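You operate a simulated robot arm through the tools that you are given. There is no shell and no other tool. Be economical: measure what you need, move in short steps, check, and stop when the job is done.

The job below is to be done with a simulated two-armed robot. You get a single attempt, and the scene is never put back.

## Task
Zoom the microscope to high, focus, and flag the dirty zone.
Fine: light box on for the look, off at the end; one flag forward.
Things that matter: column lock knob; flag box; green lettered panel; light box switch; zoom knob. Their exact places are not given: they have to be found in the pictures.

The check looks at the end state, three seconds after you hand in, the way a careful person would. Anything else that was tipped, shoved, dropped, spilled or broken makes it a failure.

## Robot
Two 7-joint arms with two-finger parallel grippers on one trunk, on a base that drives. Base frame: it is fixed to the floor where the robot stands at the start and does not move with it; the origin is under the middle of the robot, x ahead of it, y to its left, z up. Readings come in m, rad, newtons and seconds.
The left shoulder is at the start at [0.05, 0.165, 1.08], the right one opposite. With the tool pointing down near the work surface each hand reaches from about 0.24 to 0.7 m from the robot's upright axis, wherever it stands, measured 20 degrees to its own side. Places, roughly: column lock knob [0.6, 0, 1.3]; light box switch [0.4, 0, 1]; zoom knob [0, -1, 1.3]. Payload 3.91 kg a hand.
Tool frame (each hand has its own): the origin (TCP) lies between the finger pads and is the grasp point; the fingertips stand 0.03 m ahead of it; z points along the fingers, y is the line along which they close. Largest opening 0.11 m; finger width 0.02, thickness 0.01; the body of the gripper, 0.048 by 0.112 m, starts 0.055 m behind the TCP.
Orientation is that of the tool frame in the base frame, as a unit quaternion [x, y, z, w]. With the fingers straight down and closing along the base's y, the tool's x points along the base's -x, its y along +y and its z along -z.

## Interface
- The arms move only by the tool apply_moves. It takes "left_plan", "right_plan" or both (then of equal length, played together; a hand with none holds still); each is a list of rows, each an object of numbers (a shift or turn left out is 0, a gripper value left out holds the last): "x", "y", "z": the shift along the tool's x, y, z in units of 250 mm (1.0 is 250 mm); "rx", "ry", "rz": the turn, a rotation vector about the tool's x, y, z in units of 120 degrees (1.0 is 120 degrees); "grip": the closure, from 0 (fully open) to 1 (shut). In form: [{"x": .., "y": .., "z": .., "rx": .., "ry": .., "rz": .., "grip": ..}, ...]. A call has 1 to 8 rows; each row is the pose to reach, as a shift and turn from the pose commanded when the call began, along the tool's axes at that moment. A call with a number of a shift or a turn outside -1 to 1 is refused whole. Each row takes 0.2 s and may step no farther than 0.05 m and 0.15 rad from the row before; otherwise, or with a gripper value out of range, the whole call is refused. A pose out of reach is approached as far as the arm can. The call stops where the force on the tool passes 90 N (or 10 N more than at its start, if that is more) or the arm is blocked; 0.2 s more then pass. The fingers move at their own pace (about 0.045 m/s each) and stop on an object; they squeeze with about 25 N. The grip force told is the motor's: it shows also when the fingers shut on nothing. Time passes only in rows, and 0.2 s behind the last, so rows that repeat a pose let the fingers close. The reply holds the time, the measured pose of the TCP, the force on the tool along the base axes, the opening and the grip force, in the units named above and with some noise, with the torque about the TCP (base axes, N m) and any sound that the robot's microphone picked up.
- Cameras (640 x 400 px; columns grow to the right, rows downward): "scene" is now at [0.092, -0.057, 1.2435]; the picture's right is [-0.67, -0.74, 0.00], its down [-0.47, 0.42, -0.77] and it looks along [0.58, -0.52, -0.63] (base axes); focal length 214 px, centre (320, 200). "left" rides on the left gripper at [0.072, -0.017, -0.103] in its tool frame; the picture's right is [0.23, 0.97, 0.00], its down [-0.76, 0.18, -0.62] and it looks along [-0.61, 0.14, 0.78] (tool axes); focal length 222 px, centre (320, 200). "right" rides on the right gripper at [0.072, 0.017, -0.103] in its tool frame; the picture's right is [-0.23, 0.97, 0.00], its down [-0.76, -0.18, -0.62] and it looks along [-0.61, -0.14, 0.78] (tool axes); focal length 222 px, centre (320, 200).
- camera(camera): a new picture of that camera. It takes no simulated time.
- raise_lower(by): slides the trunk up (or, below 0, down) by that many m; the arms and the scene camera ride with it, the base frame stays. It gives what a move gives, with no picture.
- drive_base(legs): drives the robot by 1 to 6 legs, each [ahead, left, turn to the left] in m, m and rad, along the robot's own axes; the way and the turn of a leg run together, so that a leg with both is an arc; at most 1.5 m and 3.142 rad a leg. The arms and the cameras ride along, it lands a little off, and it stops where it bumps. It gives what a move gives.
- head_to(pan, tilt): turns the head with the scene camera to pan (to the left, within 1.396 rad either way) and tilt (down, from -0.506 to 1.204), counted from straight ahead of the robot. It gives what a move gives.
- locate(camera, pixels): for up to 12 pixels [column, row] of the newest picture of that camera ("zoom" is the newest enlarged one), the place [x, y, z] in the base frame of the surface seen there, good to about 0.002 m. It takes no simulated time.
- close_up(camera, box): a new picture of the part [left, top, right, bottom] of that camera's present view, enlarged. It takes no simulated time.
- finish_job(): hands the job in; it is judged then, once.

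Work in short steps. Measure before you move; look again where a grasp or a placing could have gone wrong, and mend it. You have 80 turns and 78 pictures in all, those below and enlarged ones among them. Open the grippers and draw the arms clear of the work before you hand the job in, unless the task says otherwise; then end with one line.

The tools are called after ">>>" as name(argument=value, ...) on one line, values as JSON. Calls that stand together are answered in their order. apply_moves: Moves the arms, as the interface text tells. Its arguments: {"type":"object","properties":{"left_plan":{"type":"array"},"right_plan":{"type":"array"}},"required":[]} The other tools are called the same way: raise_lower (by) slides the trunk up or down; drive_base (legs) drives the base; head_to (pan, tilt) turns the head that bears the scene camera; camera (camera) takes a picture; locate (camera, pixels) gives the place of the surface under pixels of a picture; close_up (camera, box) takes an enlarged picture of a part of a camera's view; finish_job () hands the job in.

At the start:

```text
time_s: 0.0
left_tool_pos: [0.3512, -0.0328, 1.1496]
left_ee_rot: [0.0, 1.0, 0.0, 0.0]
left_force: [0.7, -0.4, -0.2]
left_wrist_torque: [-0.01, 0.03, 0.01]
left_finger_gap: 0.1099
left_gripper_force: 0.1
right_tool_pos: [0.3225, -0.3904, 0.9999]
right_ee_rot: [0.001, 1.0, 0.0, 0.0]
right_force: [0.3, -0.1, 0.1]
right_wrist_torque: [0.03, -0.02, -0.04]
right_finger_gap: 0.1099
right_gripper_force: 0.1
trunk travel left (down, up): [-0.3, 0.203]
robot x, y, heading: [-0.0019, -0.0019, 0.006]
head pan, tilt: [-0.731, 0.686]
```

scene: 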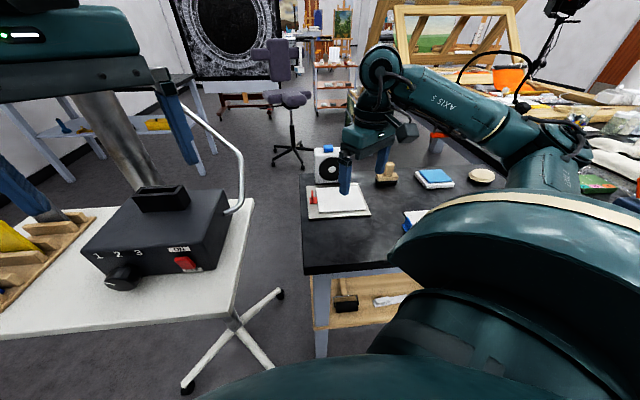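
right: 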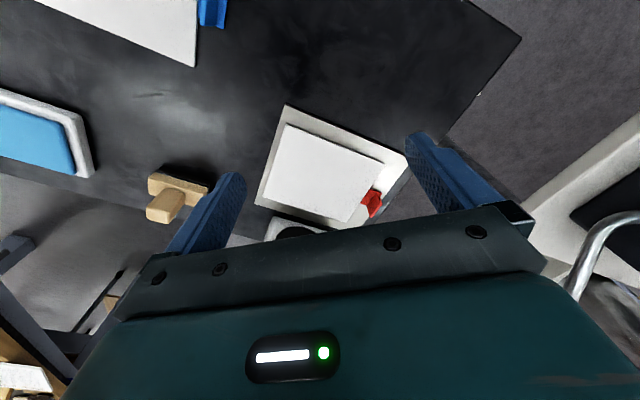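
left: 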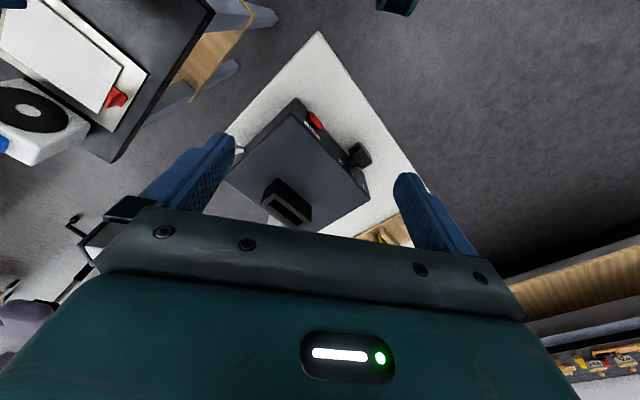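

The scene shows a dark box with a 1-2-3 dial and a red switch at about (185,262), and a dark table to the right. I look around with the head to find the microscope, panel and flags.

>>> head_to(pan=0.0, tilt=0.3)

>>> camera(camera="scene")

>>> head_to(pan=-1.39, tilt=0.4)

>>> camera(camera="scene")

>>> head_to(pan=1.2, tilt=0.4)

>>> camera(camera="scene")

```text
time_s: 1.1
left_tool_pos: [0.3508, -0.0331, 1.1497]
left_ee_rot: [-0.001, 1.0, 0.0, 0.0]
left_force: [-0.5, 0.3, 0.0]
left_wrist_torque: [-0.03, 0.01, -0.01]
left_finger_gap: 0.11
left_gripper_force: 0.0
right_tool_pos: [0.324, -0.3899, 1.0005]
right_ee_rot: [0.0, 1.0, 0.0, 0.0]
right_force: [-0.4, 0.1, 1.0]
right_wrist_torque: [-0.03, 0.04, -0.04]
right_finger_gap: 0.11
right_gripper_force: 0.1
trunk travel left (down, up): [-0.3, 0.203]
robot x, y, heading: [0.0019, -0.0014, -0.007]
head pan, tilt: [0.0, 0.3]
```

```text
74 pictures are left
```

scene: 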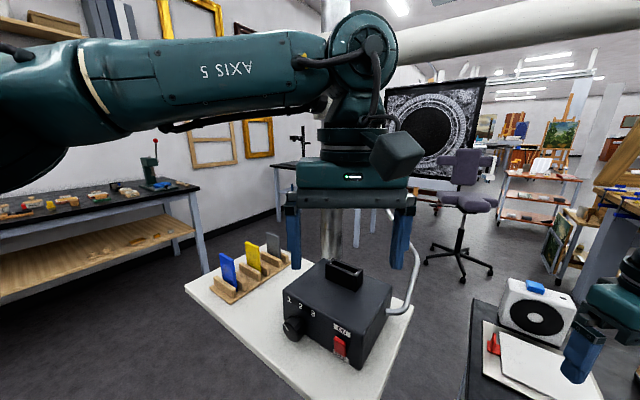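

```text
time_s: 2.6
left_tool_pos: [0.3511, -0.0316, 1.1507]
left_ee_rot: [0.0, 1.0, 0.0, 0.001]
left_force: [-0.1, 0.0, -0.4]
left_wrist_torque: [-0.01, -0.03, 0.02]
left_finger_gap: 0.11
left_gripper_force: 0.2
right_tool_pos: [0.3223, -0.3908, 0.9993]
right_ee_rot: [0.0, 1.0, 0.0, 0.0]
right_force: [-0.5, 0.2, 0.0]
right_wrist_torque: [0.01, -0.01, -0.01]
right_finger_gap: 0.1098
right_gripper_force: 0.0
trunk travel left (down, up): [-0.3, 0.203]
robot x, y, heading: [-0.0002, -0.001, -0.002]
head pan, tilt: [-1.389, 0.4]
```

```text
73 pictures are left
```

scene: 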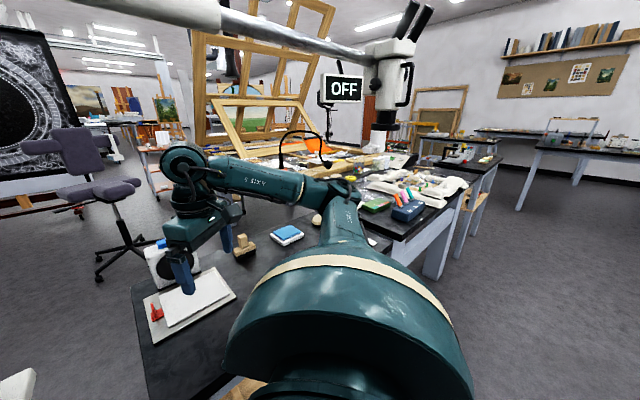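

```text
time_s: 5.0
left_tool_pos: [0.3512, -0.0332, 1.1515]
left_ee_rot: [0.0, 1.0, 0.0, 0.0]
left_force: [0.7, -0.9, -0.4]
left_wrist_torque: [-0.04, 0.02, -0.01]
left_finger_gap: 0.1101
left_gripper_force: 0.0
right_tool_pos: [0.3225, -0.3896, 0.9999]
right_ee_rot: [0.001, 1.0, 0.0, 0.001]
right_force: [-0.5, -0.3, 0.4]
right_wrist_torque: [-0.02, 0.0, -0.01]
right_finger_gap: 0.11
right_gripper_force: 0.0
trunk travel left (down, up): [-0.3, 0.203]
robot x, y, heading: [-0.0033, -0.0012, -0.002]
head pan, tilt: [1.201, 0.4]
```

```text
72 pictures are left
```

scene: 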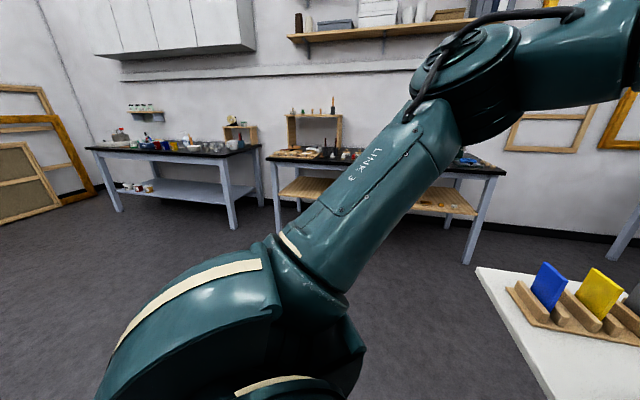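

I see the box with dial, switch and filter rack at front, a column, and the microscope head hanging near (395,70) of the right-hand view with an "OFF" sign. Zoom in on each.

>>> head_to(pan=0.0, tilt=0.5)

>>> close_up(camera="scene", box=[180, 130, 440, 330])

>>> head_to(pan=-1.3, tilt=0.1)

>>> camera(camera="scene")

>>> close_up(camera="scene", box=[220, 60, 480, 260])

```text
time_s: 6.3
left_tool_pos: [0.3503, -0.033, 1.1504]
left_ee_rot: [0.0, 1.0, 0.0, 0.0]
left_force: [0.5, -0.6, 0.2]
left_wrist_torque: [0.0, 0.0, 0.0]
left_finger_gap: 0.1099
left_gripper_force: 0.1
right_tool_pos: [0.3228, -0.3917, 0.9992]
right_ee_rot: [0.0, 1.0, 0.001, 0.0]
right_force: [0.1, -0.4, 0.8]
right_wrist_torque: [0.03, 0.0, 0.01]
right_finger_gap: 0.1099
right_gripper_force: 0.0
trunk travel left (down, up): [-0.3, 0.203]
robot x, y, heading: [-0.0002, 0.0016, 0.002]
head pan, tilt: [0.0, 0.499]
```

```text
2.00 times, centred on (310, 230) of scene
```

zoom: 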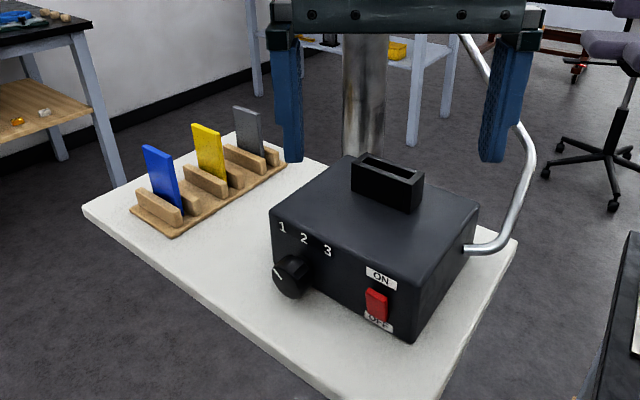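

```text
time_s: 7.8
left_tool_pos: [0.3507, -0.0321, 1.1501]
left_ee_rot: [0.0, 1.0, 0.0, 0.0]
left_force: [-0.3, 0.1, 0.2]
left_wrist_torque: [-0.01, -0.02, -0.03]
left_finger_gap: 0.11
left_gripper_force: 0.0
right_tool_pos: [0.3215, -0.3898, 1.0002]
right_ee_rot: [0.0, 1.0, -0.001, 0.001]
right_force: [0.4, -0.1, -0.8]
right_wrist_torque: [0.02, 0.01, 0.01]
right_finger_gap: 0.1099
right_gripper_force: 0.0
trunk travel left (down, up): [-0.3, 0.203]
robot x, y, heading: [0.0003, -0.0013, -0.004]
head pan, tilt: [-1.3, 0.099]
```

```text
70 pictures are left
```

scene: 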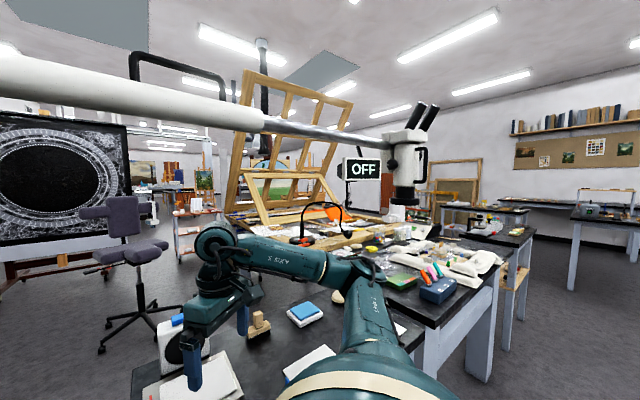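

```text
2.00 times, centred on (350, 160) of scene
```

zoom: 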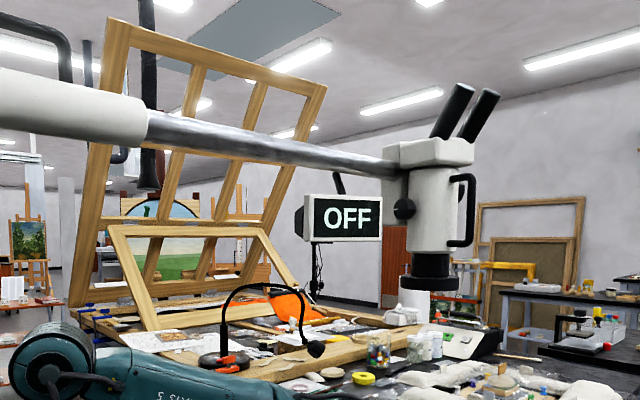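

Boom microscope with head at (405,160); a blue box with coloured things at (435,280). I zoom in on the table area and the small items at left.

>>> head_to(pan=-1.39, tilt=0.4)

>>> close_up(camera="scene", box=[320, 140, 480, 240])

>>> locate(camera="zoom", pixels=[[320, 300], [360, 250], [300, 200]])

>>> close_up(camera="scene", box=[300, 0, 460, 100])

>>> close_up(camera="scene", box=[120, 210, 320, 335])

```text
time_s: 8.6
left_tool_pos: [0.3515, -0.0313, 1.1505]
left_ee_rot: [0.001, 1.0, 0.0, 0.0]
left_force: [-0.4, 0.1, -0.2]
left_wrist_torque: [-0.01, 0.0, 0.01]
left_finger_gap: 0.11
left_gripper_force: 0.0
right_tool_pos: [0.3224, -0.3903, 0.9999]
right_ee_rot: [0.0, 1.0, 0.001, -0.001]
right_force: [-0.4, -0.6, 0.0]
right_wrist_torque: [-0.03, 0.04, 0.0]
right_finger_gap: 0.1102
right_gripper_force: 0.2
trunk travel left (down, up): [-0.3, 0.203]
robot x, y, heading: [0.0032, -0.0005, -0.0]
head pan, tilt: [-1.389, 0.4]
```

```text
4.00 times, centred on (400, 190) of scene
```

zoom: 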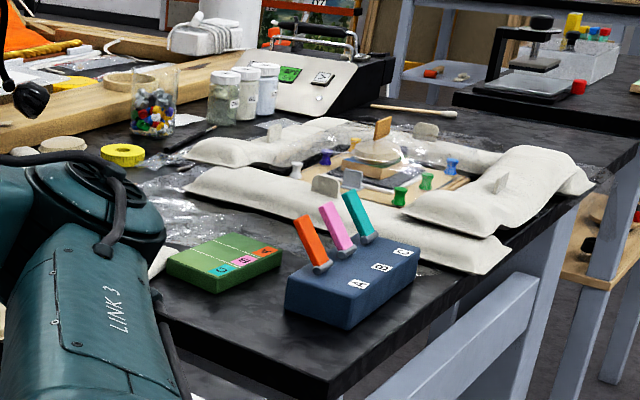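

```text
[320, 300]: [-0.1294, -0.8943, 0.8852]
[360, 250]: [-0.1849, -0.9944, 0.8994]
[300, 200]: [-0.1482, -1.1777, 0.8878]
```

```text
4.00 times, centred on (380, 50) of scene
```

zoom: 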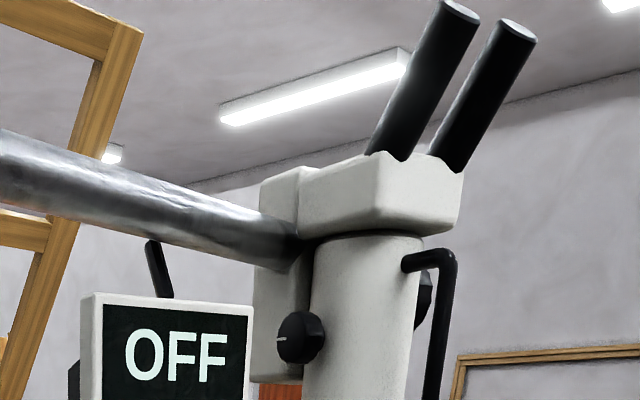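

```text
3.20 times, centred on (220, 272) of scene
```

zoom: 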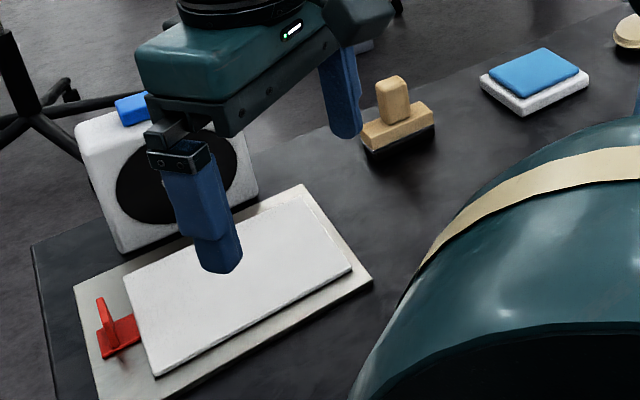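

The flag box at zoom (350,280) has three levers; the green board is lettered. I look closer at both and get positions.

>>> close_up(camera="scene", box=[350, 180, 430, 230])

>>> locate(camera="zoom", pixels=[[350, 340], [540, 380], [360, 215], [415, 160], [460, 110], [395, 290], [100, 220], [230, 180], [130, 310], [330, 10], [620, 390]])

>>> camera(camera="scene")

>>> locate(camera="scene", pixels=[[345, 88], [378, 84], [386, 60], [405, 80], [385, 130], [390, 115], [400, 40], [300, 50], [130, 288], [155, 395], [430, 275], [497, 165]])

```text
8.00 times, centred on (390, 205) of scene
```

zoom: 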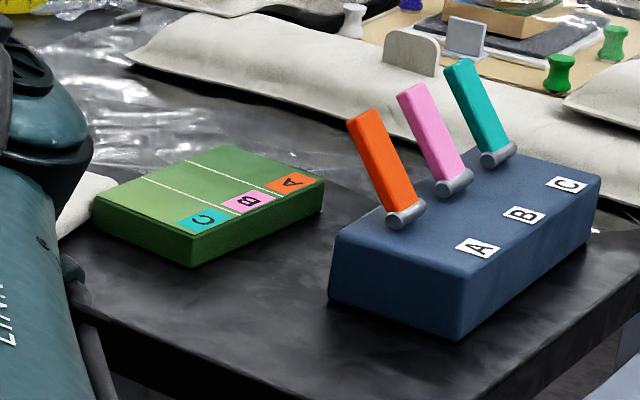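

```text
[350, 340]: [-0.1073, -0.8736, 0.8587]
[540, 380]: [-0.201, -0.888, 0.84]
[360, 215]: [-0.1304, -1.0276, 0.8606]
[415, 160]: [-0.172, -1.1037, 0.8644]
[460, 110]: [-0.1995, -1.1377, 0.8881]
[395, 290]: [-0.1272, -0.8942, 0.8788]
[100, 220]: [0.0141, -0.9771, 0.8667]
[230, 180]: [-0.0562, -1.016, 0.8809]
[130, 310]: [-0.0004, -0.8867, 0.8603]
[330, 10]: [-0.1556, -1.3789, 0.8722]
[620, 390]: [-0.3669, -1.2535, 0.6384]
```

```text
64 pictures are left
```

scene: 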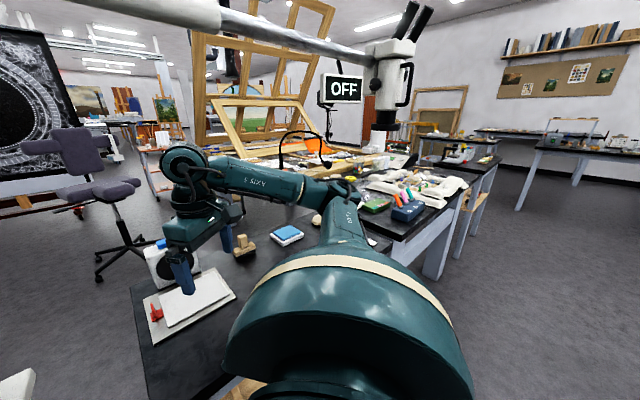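

```text
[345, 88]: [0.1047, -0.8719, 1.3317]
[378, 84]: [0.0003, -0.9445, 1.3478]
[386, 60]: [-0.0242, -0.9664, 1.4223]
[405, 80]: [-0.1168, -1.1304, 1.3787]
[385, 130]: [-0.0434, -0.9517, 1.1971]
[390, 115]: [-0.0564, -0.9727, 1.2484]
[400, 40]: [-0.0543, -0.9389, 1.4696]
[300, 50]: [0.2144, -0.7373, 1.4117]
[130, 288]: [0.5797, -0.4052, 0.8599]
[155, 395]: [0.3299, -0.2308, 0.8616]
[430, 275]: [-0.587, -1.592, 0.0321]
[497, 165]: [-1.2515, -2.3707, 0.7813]
```

The green panel lies right under the microscope at about (-0.06,-1.0); zoom knob around [0,-0.945,1.35]. I close up on the zoom knob, and look at the column.

>>> close_up(camera="scene", box=[320, 60, 416, 120])

>>> head_to(pan=-0.1, tilt=0.0)

>>> camera(camera="scene")

```text
6.67 times, centred on (368, 90) of scene
```

zoom: 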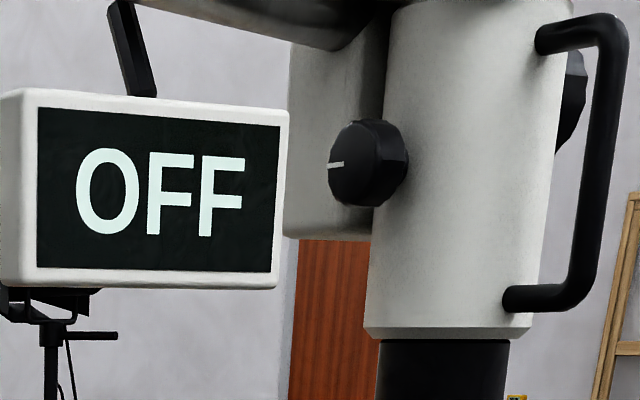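

```text
time_s: 10.1
left_tool_pos: [0.3503, -0.0316, 1.1503]
left_ee_rot: [0.0, 1.0, 0.0, 0.0]
left_force: [-0.1, -0.3, -0.3]
left_wrist_torque: [-0.02, -0.01, 0.04]
left_finger_gap: 0.1098
left_gripper_force: 0.1
right_tool_pos: [0.3225, -0.3903, 1.0012]
right_ee_rot: [0.0, 1.0, 0.0, 0.0]
right_force: [-0.4, 0.0, 0.8]
right_wrist_torque: [-0.01, 0.02, -0.01]
right_finger_gap: 0.1098
right_gripper_force: 0.1
trunk travel left (down, up): [-0.3, 0.203]
robot x, y, heading: [0.0013, -0.0003, -0.001]
head pan, tilt: [-0.099, 0.0]
```

```text
62 pictures are left
```

scene: 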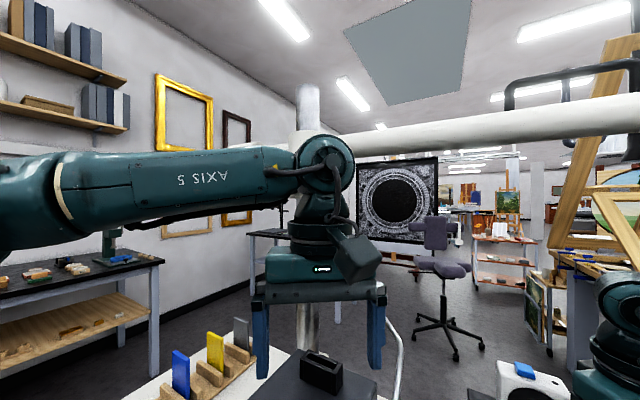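

Now I measure the light box: switch, dial, and front face.

>>> head_to(pan=0.0, tilt=0.6)

>>> close_up(camera="scene", box=[270, 180, 430, 280])

```text
time_s: 11.1
left_tool_pos: [0.3503, -0.0314, 1.1506]
left_ee_rot: [0.0, 1.0, 0.0, 0.0]
left_force: [0.6, -0.1, 1.6]
left_wrist_torque: [-0.03, 0.0, 0.0]
left_finger_gap: 0.1102
left_gripper_force: 0.1
right_tool_pos: [0.3218, -0.3886, 1.0008]
right_ee_rot: [0.0, 1.0, 0.001, 0.0]
right_force: [0.0, -1.1, -0.3]
right_wrist_torque: [-0.02, 0.02, 0.03]
right_finger_gap: 0.11
right_gripper_force: 0.1
trunk travel left (down, up): [-0.3, 0.203]
robot x, y, heading: [0.0032, 0.0035, 0.002]
head pan, tilt: [0.0, 0.6]
```

```text
4.00 times, centred on (350, 230) of scene
```

zoom: 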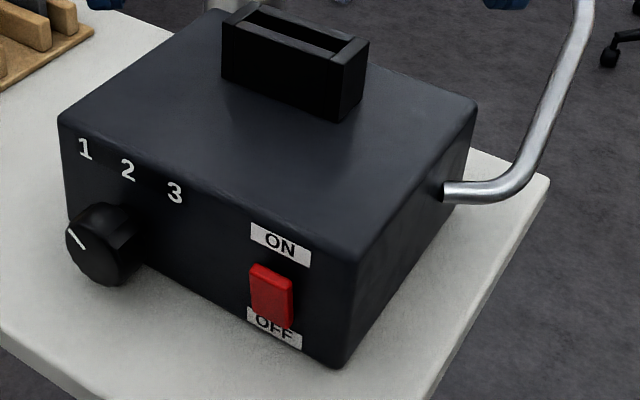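

>>> locate(camera="zoom", pixels=[[270, 272], [288, 285], [270, 310], [282, 242], [275, 328], [210, 260], [330, 340], [345, 280], [85, 245], [65, 125], [295, 90], [470, 110]])

```text
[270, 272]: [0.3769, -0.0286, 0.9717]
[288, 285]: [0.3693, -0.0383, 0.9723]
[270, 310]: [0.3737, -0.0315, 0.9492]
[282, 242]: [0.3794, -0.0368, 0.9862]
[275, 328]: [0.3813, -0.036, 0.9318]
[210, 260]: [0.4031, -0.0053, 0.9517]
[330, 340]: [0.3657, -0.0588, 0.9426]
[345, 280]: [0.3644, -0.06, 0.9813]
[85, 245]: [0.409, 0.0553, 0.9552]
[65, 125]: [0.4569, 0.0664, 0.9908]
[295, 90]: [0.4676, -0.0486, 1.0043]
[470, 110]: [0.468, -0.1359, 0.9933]
```

The rocker's top half is at about (0.375,-0.031,0.970) on a face whose outward normal is about (-0.81,0.585,0). I'll press it with the side of the left hand's closed fingertips: first move outward, turn 36°, close and descend.

>>> apply_moves(left_plan=[{"x": 0.112, "y": 0.132, "rz": 0.07, "grip": 1}, {"x": 0.112, "y": 0.132, "z": 0.0, "rz": 0.14, "grip": 1}, {"x": 0.112, "y": 0.132, "z": 0.12, "rz": 0.21, "grip": 1}, {"x": 0.112, "y": 0.132, "z": 0.26, "rz": 0.28, "grip": 1}, {"x": 0.112, "y": 0.132, "z": 0.4, "rz": 0.3, "grip": 1}, {"x": 0.112, "y": 0.132, "z": 0.52, "rz": 0.3, "grip": 1}, {"x": 0.112, "y": 0.132, "z": 0.624, "rz": 0.3, "grip": 1}, {"x": 0.112, "y": 0.132, "z": 0.624, "rz": 0.3, "grip": 1}])

>>> close_up(camera="scene", box=[240, 150, 432, 270])

```text
time_s: 12.9
left_tool_pos: [0.3226, 0.0014, 0.9941]
left_ee_rot: [0.309, 0.951, 0.0, 0.001]
left_force: [0.1, 0.8, -0.4]
left_wrist_torque: [0.0, -0.03, 0.01]
left_finger_gap: 0.0
left_gripper_force: 25.0
right_tool_pos: [0.3228, -0.3901, 0.9996]
right_ee_rot: [0.0, 1.0, 0.001, 0.001]
right_force: [-0.1, -0.8, 0.4]
right_wrist_torque: [0.02, -0.01, 0.0]
right_finger_gap: 0.11
right_gripper_force: 0.1
trunk travel left (down, up): [-0.3, 0.203]
robot x, y, heading: [-0.0016, 0.0029, 0.005]
head pan, tilt: [0.0, 0.6]
```

```text
3.33 times, centred on (336, 210) of scene
```

zoom: 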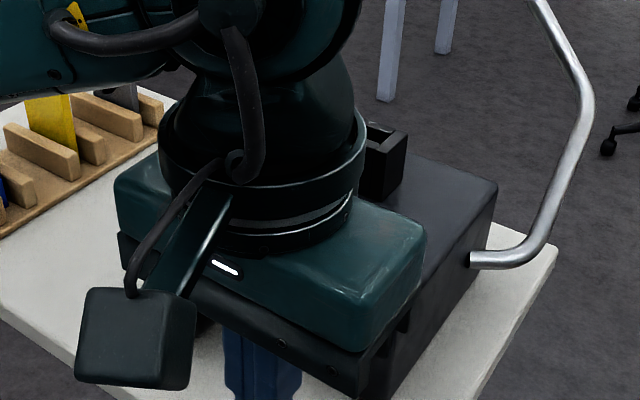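

Fingers are in place. I press inward in small steps, then draw back.

>>> apply_moves(left_plan=[{"x": -0.1}, {"x": -0.18}, {"x": -0.2}, {"x": -0.212}, {"x": -0.224}, {"x": -0.236}, {"x": -0.18}, {"x": 0.0}])

>>> head_to(pan=-1.3, tilt=0.2)

>>> camera(camera="scene")

```text
time_s: 14.7
left_tool_pos: [0.3234, 0.001, 0.9967]
left_ee_rot: [0.308, 0.951, -0.001, 0.001]
left_force: [-0.1, 0.4, 0.2]
left_wrist_torque: [0.01, 0.06, 0.01]
left_finger_gap: 0.0003
left_gripper_force: 25.1
right_tool_pos: [0.3226, -0.3904, 0.9994]
right_ee_rot: [0.0, 1.0, 0.0, 0.0]
right_force: [-0.1, -0.4, 0.0]
right_wrist_torque: [-0.03, 0.04, -0.02]
right_finger_gap: 0.1097
right_gripper_force: 0.0
trunk travel left (down, up): [-0.3, 0.203]
robot x, y, heading: [-0.0032, 0.0031, 0.001]
head pan, tilt: [0.0, 0.6]
```

```text
time_s: 16.1
left_tool_pos: [0.3232, 0.0009, 0.9969]
left_ee_rot: [0.309, 0.951, 0.0, 0.0]
left_force: [0.5, -0.1, 0.5]
left_wrist_torque: [0.01, 0.0, -0.02]
left_finger_gap: 0.0
left_gripper_force: 25.1
right_tool_pos: [0.3236, -0.3894, 1.0002]
right_ee_rot: [0.0, 1.0, 0.0, 0.0]
right_force: [-0.6, -0.2, 0.0]
right_wrist_torque: [0.0, -0.01, -0.01]
right_finger_gap: 0.1101
right_gripper_force: 0.0
trunk travel left (down, up): [-0.3, 0.203]
robot x, y, heading: [0.0005, -0.002, -0.003]
head pan, tilt: [-1.3, 0.201]
```

```text
59 pictures are left
```

scene: 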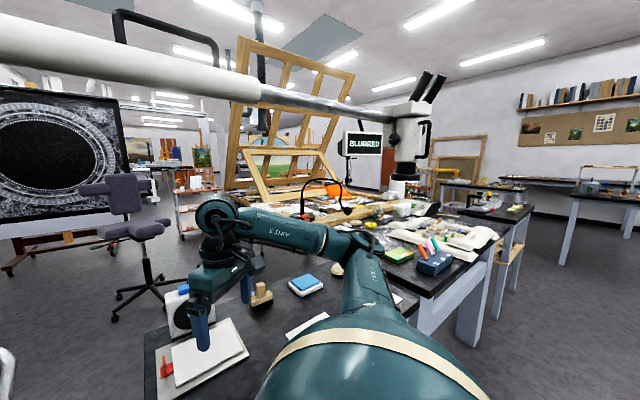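

The monitor now says BLURRED, so the light is on. I raise the left hand and move it left so that the column can be seen.

>>> apply_moves(left_plan=[{"z": -0.18}, {"z": -0.36}, {"z": -0.45, "x": 0.12, "y": 0.1}, {"z": -0.45, "x": 0.24, "y": 0.2}, {"z": -0.45, "x": 0.36, "y": 0.3}, {"z": -0.45, "x": 0.48, "y": 0.4}, {"z": -0.45, "x": 0.6, "y": 0.5, "grip": 0}])

>>> head_to(pan=-0.1, tilt=0.1)

>>> camera(camera="scene")

```text
time_s: 17.8
left_tool_pos: [0.2733, 0.1901, 1.1058]
left_ee_rot: [0.31, 0.951, 0.0, 0.001]
left_force: [0.4, 0.5, 0.6]
left_wrist_torque: [-0.04, -0.02, -0.02]
left_finger_gap: 0.0328
left_gripper_force: 0.1
right_tool_pos: [0.3221, -0.39, 1.0]
right_ee_rot: [0.0, 1.0, 0.0, 0.0]
right_force: [0.5, -0.6, -0.5]
right_wrist_torque: [0.02, -0.04, -0.01]
right_finger_gap: 0.1097
right_gripper_force: 0.0
trunk travel left (down, up): [-0.3, 0.203]
robot x, y, heading: [0.0007, 0.0011, -0.002]
head pan, tilt: [-1.3, 0.201]
```

```text
time_s: 19.1
left_tool_pos: [0.2732, 0.1896, 1.1068]
left_ee_rot: [0.309, 0.951, 0.0, -0.001]
left_force: [0.0, 0.0, -0.7]
left_wrist_torque: [-0.02, -0.01, 0.01]
left_finger_gap: 0.1101
left_gripper_force: 0.0
right_tool_pos: [0.3225, -0.3902, 1.0]
right_ee_rot: [0.0, 1.0, 0.0, 0.0]
right_force: [-0.4, 0.8, -0.1]
right_wrist_torque: [-0.03, 0.03, 0.01]
right_finger_gap: 0.1099
right_gripper_force: 0.1
trunk travel left (down, up): [-0.3, 0.203]
robot x, y, heading: [-0.0008, 0.003, -0.0]
head pan, tilt: [-0.099, 0.099]
```

```text
58 pictures are left
```

scene: 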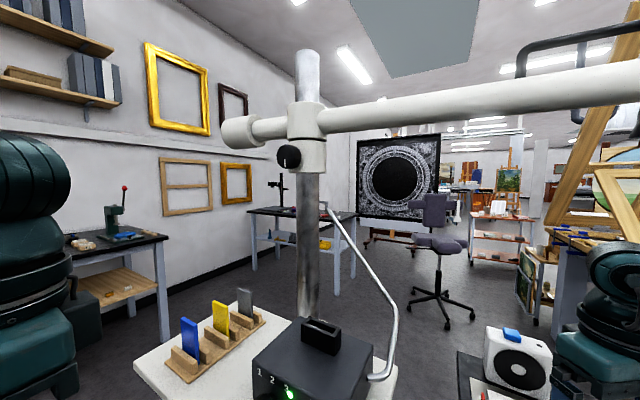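

Light box LED is green. The column lock knob is at (290,157); I close up on it and measure it.

>>> close_up(camera="scene", box=[210, 85, 370, 185])

>>> locate(camera="zoom", pixels=[[315, 285], [345, 290], [300, 290], [390, 330], [380, 100], [385, 190], [400, 390], [160, 190], [560, 140]])

```text
4.00 times, centred on (290, 135) of scene
```

zoom: 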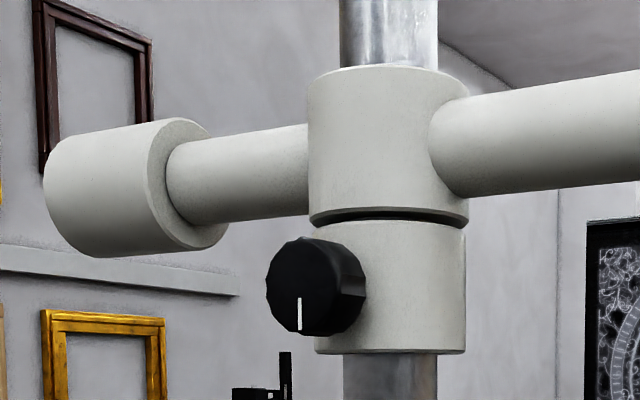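

```text
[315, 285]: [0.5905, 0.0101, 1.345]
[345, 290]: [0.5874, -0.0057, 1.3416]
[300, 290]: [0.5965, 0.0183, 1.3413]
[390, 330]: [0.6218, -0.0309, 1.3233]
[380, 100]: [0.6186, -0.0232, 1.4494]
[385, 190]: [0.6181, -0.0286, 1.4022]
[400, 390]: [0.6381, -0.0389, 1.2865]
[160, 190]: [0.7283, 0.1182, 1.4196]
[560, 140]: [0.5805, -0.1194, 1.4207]
```

Lock knob is at (0.592,0.01,1.343), pointer down. Next I need the table outline in order to plan the drive to the microscope.

>>> head_to(pan=-0.9, tilt=0.75)

>>> camera(camera="scene")

>>> head_to(pan=-1.39, tilt=0.75)

>>> camera(camera="scene")

```text
time_s: 20.3
left_tool_pos: [0.2738, 0.1891, 1.106]
left_ee_rot: [0.309, 0.951, -0.001, 0.0]
left_force: [0.2, 0.0, -0.3]
left_wrist_torque: [-0.01, 0.02, -0.01]
left_finger_gap: 0.1102
left_gripper_force: 0.2
right_tool_pos: [0.3241, -0.3903, 0.9993]
right_ee_rot: [0.001, 1.0, 0.0, 0.0]
right_force: [-0.7, 0.4, -0.7]
right_wrist_torque: [-0.03, -0.01, 0.01]
right_finger_gap: 0.1098
right_gripper_force: 0.1
trunk travel left (down, up): [-0.3, 0.203]
robot x, y, heading: [-0.0002, -0.001, 0.005]
head pan, tilt: [-0.901, 0.75]
```

```text
56 pictures are left
```

scene: 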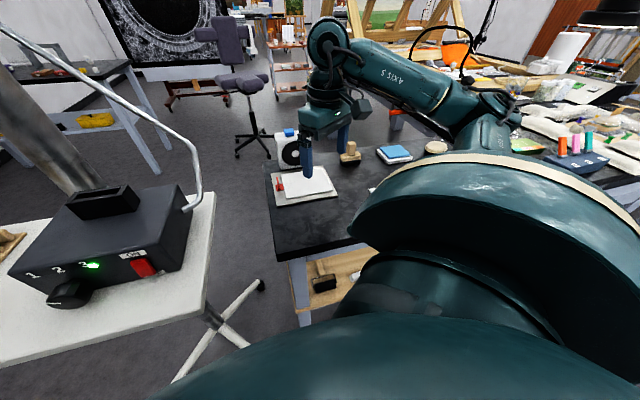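

```text
time_s: 21.2
left_tool_pos: [0.2726, 0.1896, 1.1071]
left_ee_rot: [0.309, 0.951, 0.0, 0.001]
left_force: [0.2, 0.6, 0.3]
left_wrist_torque: [0.01, 0.01, -0.04]
left_finger_gap: 0.1099
left_gripper_force: 0.0
right_tool_pos: [0.3225, -0.3899, 0.9997]
right_ee_rot: [-0.001, 1.0, 0.001, 0.0]
right_force: [-1.0, 0.2, -0.6]
right_wrist_torque: [0.01, -0.01, 0.01]
right_finger_gap: 0.1101
right_gripper_force: 0.0
trunk travel left (down, up): [-0.3, 0.203]
robot x, y, heading: [-0.0009, -0.0038, 0.001]
head pan, tilt: [-1.389, 0.75]
```

```text
55 pictures are left
```

scene: 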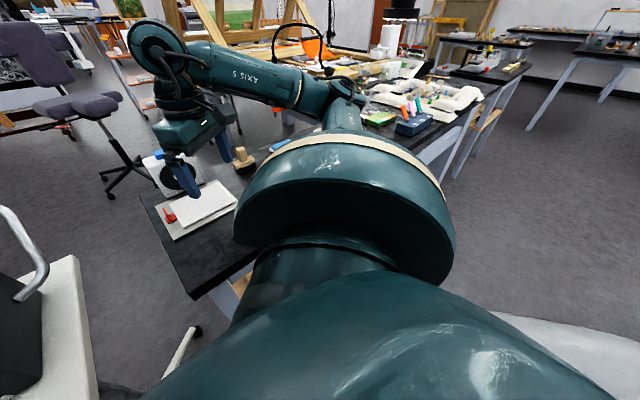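

>>> locate(camera="scene", pixels=[[190, 294], [245, 262], [430, 160], [408, 135], [460, 118], [500, 75], [145, 200], [478, 140], [75, 262]])

```text
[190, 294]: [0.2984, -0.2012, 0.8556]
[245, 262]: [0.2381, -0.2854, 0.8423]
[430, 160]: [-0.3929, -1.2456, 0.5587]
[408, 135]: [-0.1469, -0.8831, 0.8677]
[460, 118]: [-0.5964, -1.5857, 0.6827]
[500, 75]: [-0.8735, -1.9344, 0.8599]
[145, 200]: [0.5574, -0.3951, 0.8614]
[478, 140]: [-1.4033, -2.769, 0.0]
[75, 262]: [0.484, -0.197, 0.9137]
```

Table edge runs along (-0.56,-0.83) at ~0.35 m from me; the microscope is ~0.83 m along it. I tuck the right hand up and in, then back off slightly, turn to face the table and slide right.

>>> apply_moves(right_plan=[{"z": -0.16}, {"z": -0.32}, {"z": -0.44, "y": 0.1}, {"z": -0.48, "x": 0.1, "y": 0.25}, {"z": -0.48, "x": 0.18, "y": 0.4}, {"z": -0.48, "x": 0.28, "y": 0.55}])

>>> drive_base(legs=[[-0.1, 0, 0], [0, 0, -0.593], [0, -0.3, 0]])

>>> head_to(pan=-0.6, tilt=0.3)

>>> camera(camera="scene")

```text
time_s: 22.6
left_tool_pos: [0.2735, 0.1901, 1.1064]
left_ee_rot: [0.309, 0.951, -0.001, 0.001]
left_force: [1.2, 0.4, 0.6]
left_wrist_torque: [-0.02, 0.01, -0.02]
left_finger_gap: 0.1101
left_gripper_force: 0.1
right_tool_pos: [0.2519, -0.2493, 1.1232]
right_ee_rot: [0.0, 1.0, -0.001, 0.0]
right_force: [-0.8, 0.7, -0.2]
right_wrist_torque: [0.0, 0.03, 0.0]
right_finger_gap: 0.1101
right_gripper_force: 0.1
trunk travel left (down, up): [-0.3, 0.203]
robot x, y, heading: [-0.0015, 0.0024, 0.002]
head pan, tilt: [-1.389, 0.75]
```

```text
time_s: 27.1
left_tool_pos: [0.0611, -0.2468, 1.1078]
left_ee_rot: [0.578, 0.816, 0.0, 0.0]
left_force: [0.2, -0.6, -1.4]
left_wrist_torque: [0.05, -0.02, 0.0]
left_finger_gap: 0.1098
left_gripper_force: 0.1
right_tool_pos: [-0.2056, -0.596, 1.1213]
right_ee_rot: [0.298, 0.955, 0.0, -0.001]
right_force: [-0.4, -0.4, 0.3]
right_wrist_torque: [0.01, -0.02, -0.01]
right_finger_gap: 0.11
right_gripper_force: 0.0
trunk travel left (down, up): [-0.3, 0.203]
robot x, y, heading: [-0.269, -0.2504, -0.602]
head pan, tilt: [-1.389, 0.75]
```

```text
time_s: 28.2
left_tool_pos: [0.0622, -0.2463, 1.1062]
left_ee_rot: [0.578, 0.816, 0.0, 0.0]
left_force: [-0.4, -0.7, 0.0]
left_wrist_torque: [-0.01, 0.03, 0.01]
left_finger_gap: 0.1099
left_gripper_force: 0.1
right_tool_pos: [-0.2059, -0.5964, 1.1215]
right_ee_rot: [0.297, 0.955, 0.0, 0.0]
right_force: [0.0, -0.4, 0.0]
right_wrist_torque: [0.0, -0.02, 0.0]
right_finger_gap: 0.11
right_gripper_force: 0.0
trunk travel left (down, up): [-0.3, 0.203]
robot x, y, heading: [-0.2666, -0.246, -0.602]
head pan, tilt: [-0.6, 0.3]
```

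```text
54 pictures are left
```

scene: 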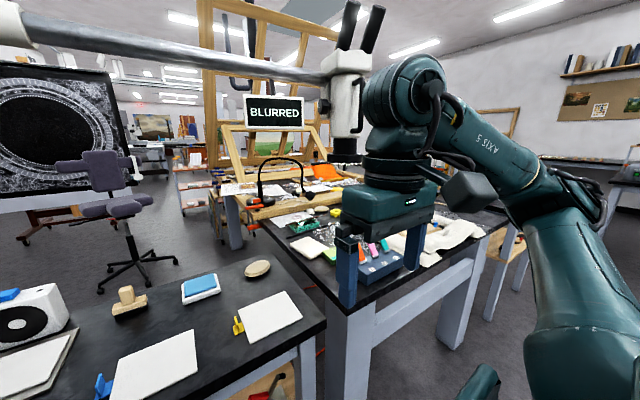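

The microscope head is visible at (345,90). I close up on it and on the monitor.

>>> close_up(camera="scene", box=[224, 40, 416, 160])

>>> locate(camera="zoom", pixels=[[338, 225], [400, 200], [450, 180], [430, 90], [385, 370], [180, 240], [60, 200]])

```text
3.33 times, centred on (320, 100) of scene
```

zoom: 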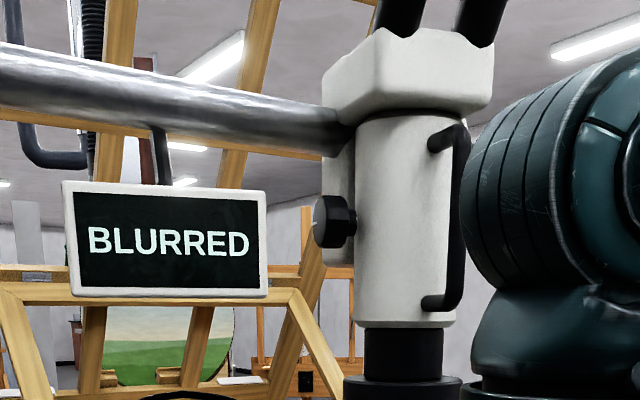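

```text
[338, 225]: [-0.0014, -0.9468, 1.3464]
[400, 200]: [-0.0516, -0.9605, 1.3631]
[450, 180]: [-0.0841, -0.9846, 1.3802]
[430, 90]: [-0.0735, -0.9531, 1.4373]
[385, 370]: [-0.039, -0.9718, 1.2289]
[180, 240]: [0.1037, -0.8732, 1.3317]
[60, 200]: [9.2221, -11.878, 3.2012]
```

I continue along the table to stand before the microscope, then look again.

>>> drive_base(legs=[[0.0, -0.42, 0]])

>>> head_to(pan=0.1, tilt=0.1)

>>> camera(camera="scene")

```text
time_s: 30.8
left_tool_pos: [-0.1775, -0.5947, 1.1069]
left_ee_rot: [0.579, 0.815, 0.0, 0.0]
left_force: [-0.3, -0.3, 0.2]
left_wrist_torque: [0.0, -0.04, 0.0]
left_finger_gap: 0.1101
left_gripper_force: 0.2
right_tool_pos: [-0.4466, -0.942, 1.1226]
right_ee_rot: [0.299, 0.954, 0.0, 0.0]
right_force: [0.3, 0.1, 0.5]
right_wrist_torque: [0.02, -0.02, -0.02]
right_finger_gap: 0.1097
right_gripper_force: 0.1
trunk travel left (down, up): [-0.3, 0.203]
robot x, y, heading: [-0.5093, -0.5943, -0.605]
head pan, tilt: [-0.6, 0.3]
```

```text
time_s: 31.8
left_tool_pos: [-0.177, -0.5932, 1.1069]
left_ee_rot: [0.58, 0.815, 0.0, 0.0]
left_force: [0.1, -0.5, -1.3]
left_wrist_torque: [-0.01, -0.04, -0.03]
left_finger_gap: 0.1101
left_gripper_force: 0.1
right_tool_pos: [-0.446, -0.9422, 1.1229]
right_ee_rot: [0.299, 0.954, 0.0, -0.001]
right_force: [0.9, -0.7, -0.1]
right_wrist_torque: [0.02, 0.0, -0.03]
right_finger_gap: 0.1098
right_gripper_force: 0.0
trunk travel left (down, up): [-0.3, 0.203]
robot x, y, heading: [-0.5091, -0.5936, -0.61]
head pan, tilt: [0.099, 0.099]
```

```text
52 pictures are left
```

scene: 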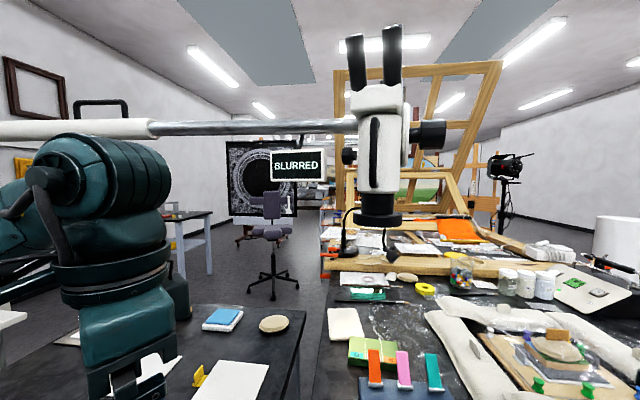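

>>> close_up(camera="scene", box=[300, 70, 460, 170])

>>> locate(camera="zoom", pixels=[[190, 345], [210, 345], [170, 345], [190, 320], [275, 350], [300, 350], [530, 250], [560, 260], [460, 260], [302, 250], [340, 320], [240, 345]])

```text
4.00 times, centred on (380, 120) of scene
```

zoom: 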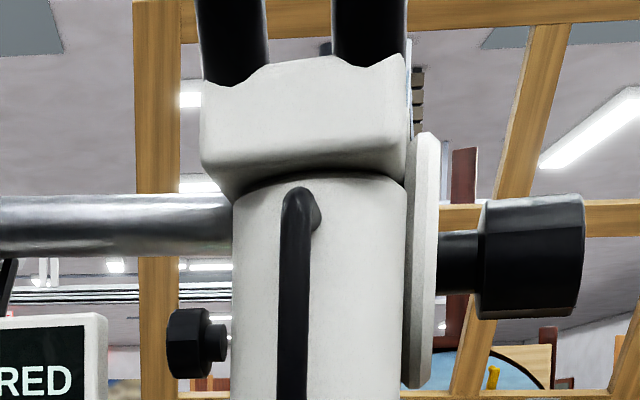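

```text
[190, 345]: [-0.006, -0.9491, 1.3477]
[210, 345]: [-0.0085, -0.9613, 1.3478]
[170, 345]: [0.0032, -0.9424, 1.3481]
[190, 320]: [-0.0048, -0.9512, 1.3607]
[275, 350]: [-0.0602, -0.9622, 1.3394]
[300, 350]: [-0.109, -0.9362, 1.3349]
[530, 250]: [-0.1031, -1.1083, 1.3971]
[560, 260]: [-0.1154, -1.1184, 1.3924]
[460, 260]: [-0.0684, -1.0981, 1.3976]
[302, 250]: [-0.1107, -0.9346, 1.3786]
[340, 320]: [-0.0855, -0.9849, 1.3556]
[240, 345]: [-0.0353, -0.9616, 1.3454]
```

The small pointer knob at (-0.006,-0.949,1.348) is the zoom, and the big knob on the right at (-0.105,-1.11,1.395) is the focus. I start turning the left hand so its fingers point ahead, closing vertically, first half now.

>>> apply_moves(left_plan=[{"x": -0.04, "y": -0.006, "z": -0.086, "rx": -0.0492, "ry": -0.0251, "rz": 0.0251}, {"x": -0.08, "y": -0.012, "z": -0.171, "rx": -0.0984, "ry": -0.0501, "rz": 0.0501}, {"x": -0.12, "y": -0.018, "z": -0.257, "rx": -0.1476, "ry": -0.0752, "rz": 0.0752}, {"x": -0.16, "y": -0.024, "z": -0.343, "rx": -0.1969, "ry": -0.1003, "rz": 0.1003}, {"x": -0.2, "y": -0.03, "z": -0.429, "rx": -0.2461, "ry": -0.1254, "rz": 0.1254}, {"x": -0.24, "y": -0.037, "z": -0.514, "rx": -0.2953, "ry": -0.1504, "rz": 0.1504}, {"x": -0.28, "y": -0.044, "z": -0.6, "rx": -0.3445, "ry": -0.1755, "rz": 0.1755}])

>>> apply_moves(left_plan=[{"rx": -0.0492, "ry": -0.0251, "rz": 0.0251}, {"rx": -0.0984, "ry": -0.0501, "rz": 0.0501}, {"rx": -0.1476, "ry": -0.0752, "rz": 0.0752}, {"rx": -0.1969, "ry": -0.1003, "rz": 0.1003}, {"rx": -0.2461, "ry": -0.1254, "rz": 0.1254}, {"rx": -0.2953, "ry": -0.1504, "rz": 0.1504}, {"rx": -0.3445, "ry": -0.1755, "rz": 0.1755}])

>>> camera(camera="scene")

>>> camera(camera="left")

```text
time_s: 33.4
left_tool_pos: [-0.1672, -0.6628, 1.2575]
left_ee_rot: [0.668, 0.633, 0.181, 0.347]
left_force: [0.8, -0.1, -0.2]
left_wrist_torque: [0.0, 0.01, -0.02]
left_finger_gap: 0.1102
left_gripper_force: 0.1
right_tool_pos: [-0.4463, -0.9407, 1.1215]
right_ee_rot: [0.299, 0.954, 0.0, 0.0]
right_force: [0.1, 0.7, -0.4]
right_wrist_torque: [-0.02, 0.0, -0.02]
right_finger_gap: 0.1098
right_gripper_force: 0.0
trunk travel left (down, up): [-0.3, 0.203]
robot x, y, heading: [-0.5103, -0.5932, -0.606]
head pan, tilt: [0.099, 0.099]
```

```text
time_s: 35.0
left_tool_pos: [-0.1631, -0.6699, 1.2669]
left_ee_rot: [0.627, 0.327, 0.327, 0.627]
left_force: [-1.2, 0.1, -0.8]
left_wrist_torque: [-0.05, -0.06, -0.02]
left_finger_gap: 0.1101
left_gripper_force: 0.0
left hand out of reach, approached as far as the arm can: row 7
right_tool_pos: [-0.4453, -0.9418, 1.1226]
right_ee_rot: [0.299, 0.954, 0.0, 0.0]
right_force: [-1.4, 0.3, 0.1]
right_wrist_torque: [0.0, -0.02, 0.04]
right_finger_gap: 0.11
right_gripper_force: 0.1
trunk travel left (down, up): [-0.3, 0.203]
robot x, y, heading: [-0.5101, -0.5923, -0.608]
head pan, tilt: [0.099, 0.099]
```

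```text
50 pictures are left
```

scene: 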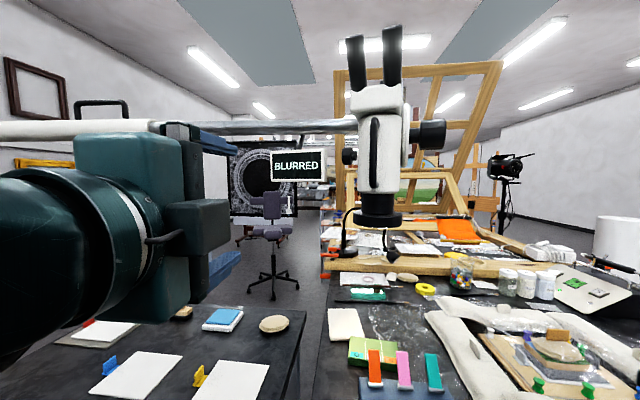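

```text
49 pictures are left
```

left: 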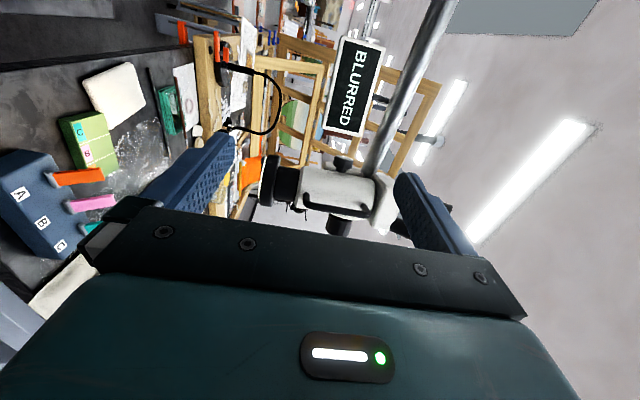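

Left hand points ahead correctly. I move it to a pre-grasp in front of the zoom knob, then look with its camera.

>>> apply_moves(left_plan=[{"x": -0.077, "y": 0.05, "z": 0.0}, {"x": -0.154, "y": 0.1, "z": 0.1}, {"x": -0.231, "y": 0.15, "z": 0.2}, {"x": -0.31, "y": 0.2, "z": 0.3}, {"x": -0.39, "y": 0.25, "z": 0.4}, {"x": -0.47, "y": 0.3, "z": 0.5}, {"x": -0.54, "y": 0.324, "z": 0.6}])

>>> camera(camera="left")

>>> camera(camera="scene")

```text
time_s: 36.6
left_tool_pos: [-0.1179, -0.8679, 1.3487]
left_ee_rot: [0.627, 0.328, 0.328, 0.626]
left_force: [-0.4, -0.7, -0.2]
left_wrist_torque: [-0.03, -0.02, 0.0]
left_finger_gap: 0.1099
left_gripper_force: 0.0
right_tool_pos: [-0.4466, -0.9429, 1.1216]
right_ee_rot: [0.299, 0.954, 0.0, 0.0]
right_force: [-0.2, 0.2, -0.1]
right_wrist_torque: [-0.01, 0.0, 0.02]
right_finger_gap: 0.1101
right_gripper_force: 0.0
trunk travel left (down, up): [-0.3, 0.203]
robot x, y, heading: [-0.5097, -0.5897, -0.606]
head pan, tilt: [0.099, 0.099]
```

```text
48 pictures are left
```

left: 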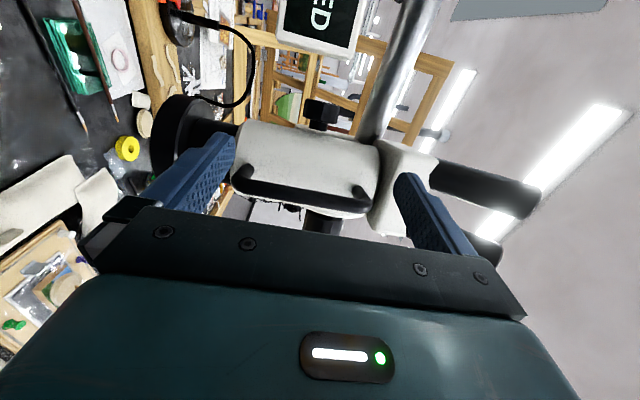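

```text
47 pictures are left
```

scene: 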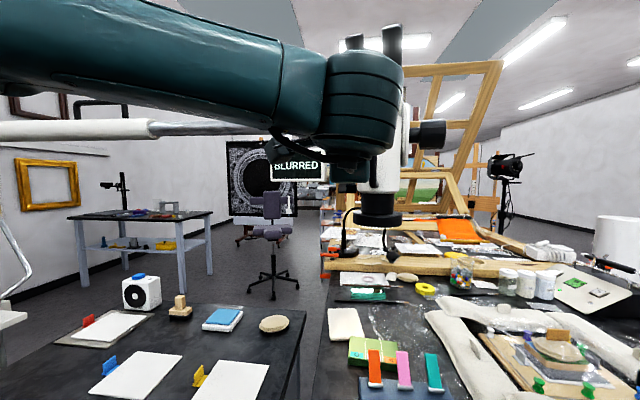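

The zoom knob shows at (320,110) of the left image, right on the hand's axis line. I measure knob and handle from here.

>>> close_up(camera="left", box=[220, 70, 428, 200])

>>> locate(camera="zoom", pixels=[[310, 90], [330, 130], [280, 125], [345, 125], [315, 160], [250, 370], [120, 350], [430, 365], [450, 130], [250, 250], [200, 350], [270, 100]])

```text
3.08 times, centred on (324, 135) of left
```

zoom: 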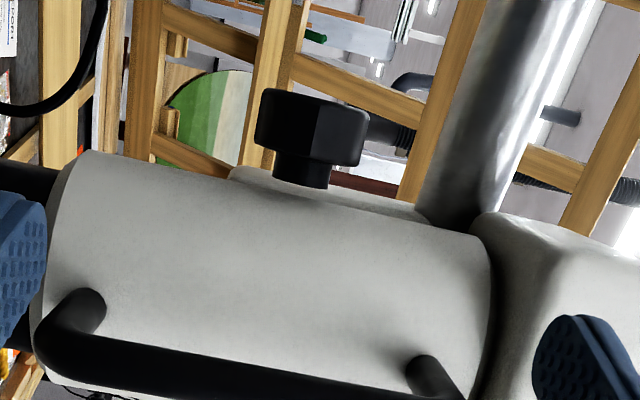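

```text
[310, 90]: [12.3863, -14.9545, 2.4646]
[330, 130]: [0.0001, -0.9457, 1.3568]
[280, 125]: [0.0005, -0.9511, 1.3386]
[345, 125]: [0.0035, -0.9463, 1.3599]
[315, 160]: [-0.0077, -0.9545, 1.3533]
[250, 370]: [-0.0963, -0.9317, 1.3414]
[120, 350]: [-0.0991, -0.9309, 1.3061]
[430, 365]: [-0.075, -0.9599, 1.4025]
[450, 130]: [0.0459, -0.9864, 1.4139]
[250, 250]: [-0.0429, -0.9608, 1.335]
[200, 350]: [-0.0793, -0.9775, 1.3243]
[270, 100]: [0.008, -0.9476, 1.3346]
```

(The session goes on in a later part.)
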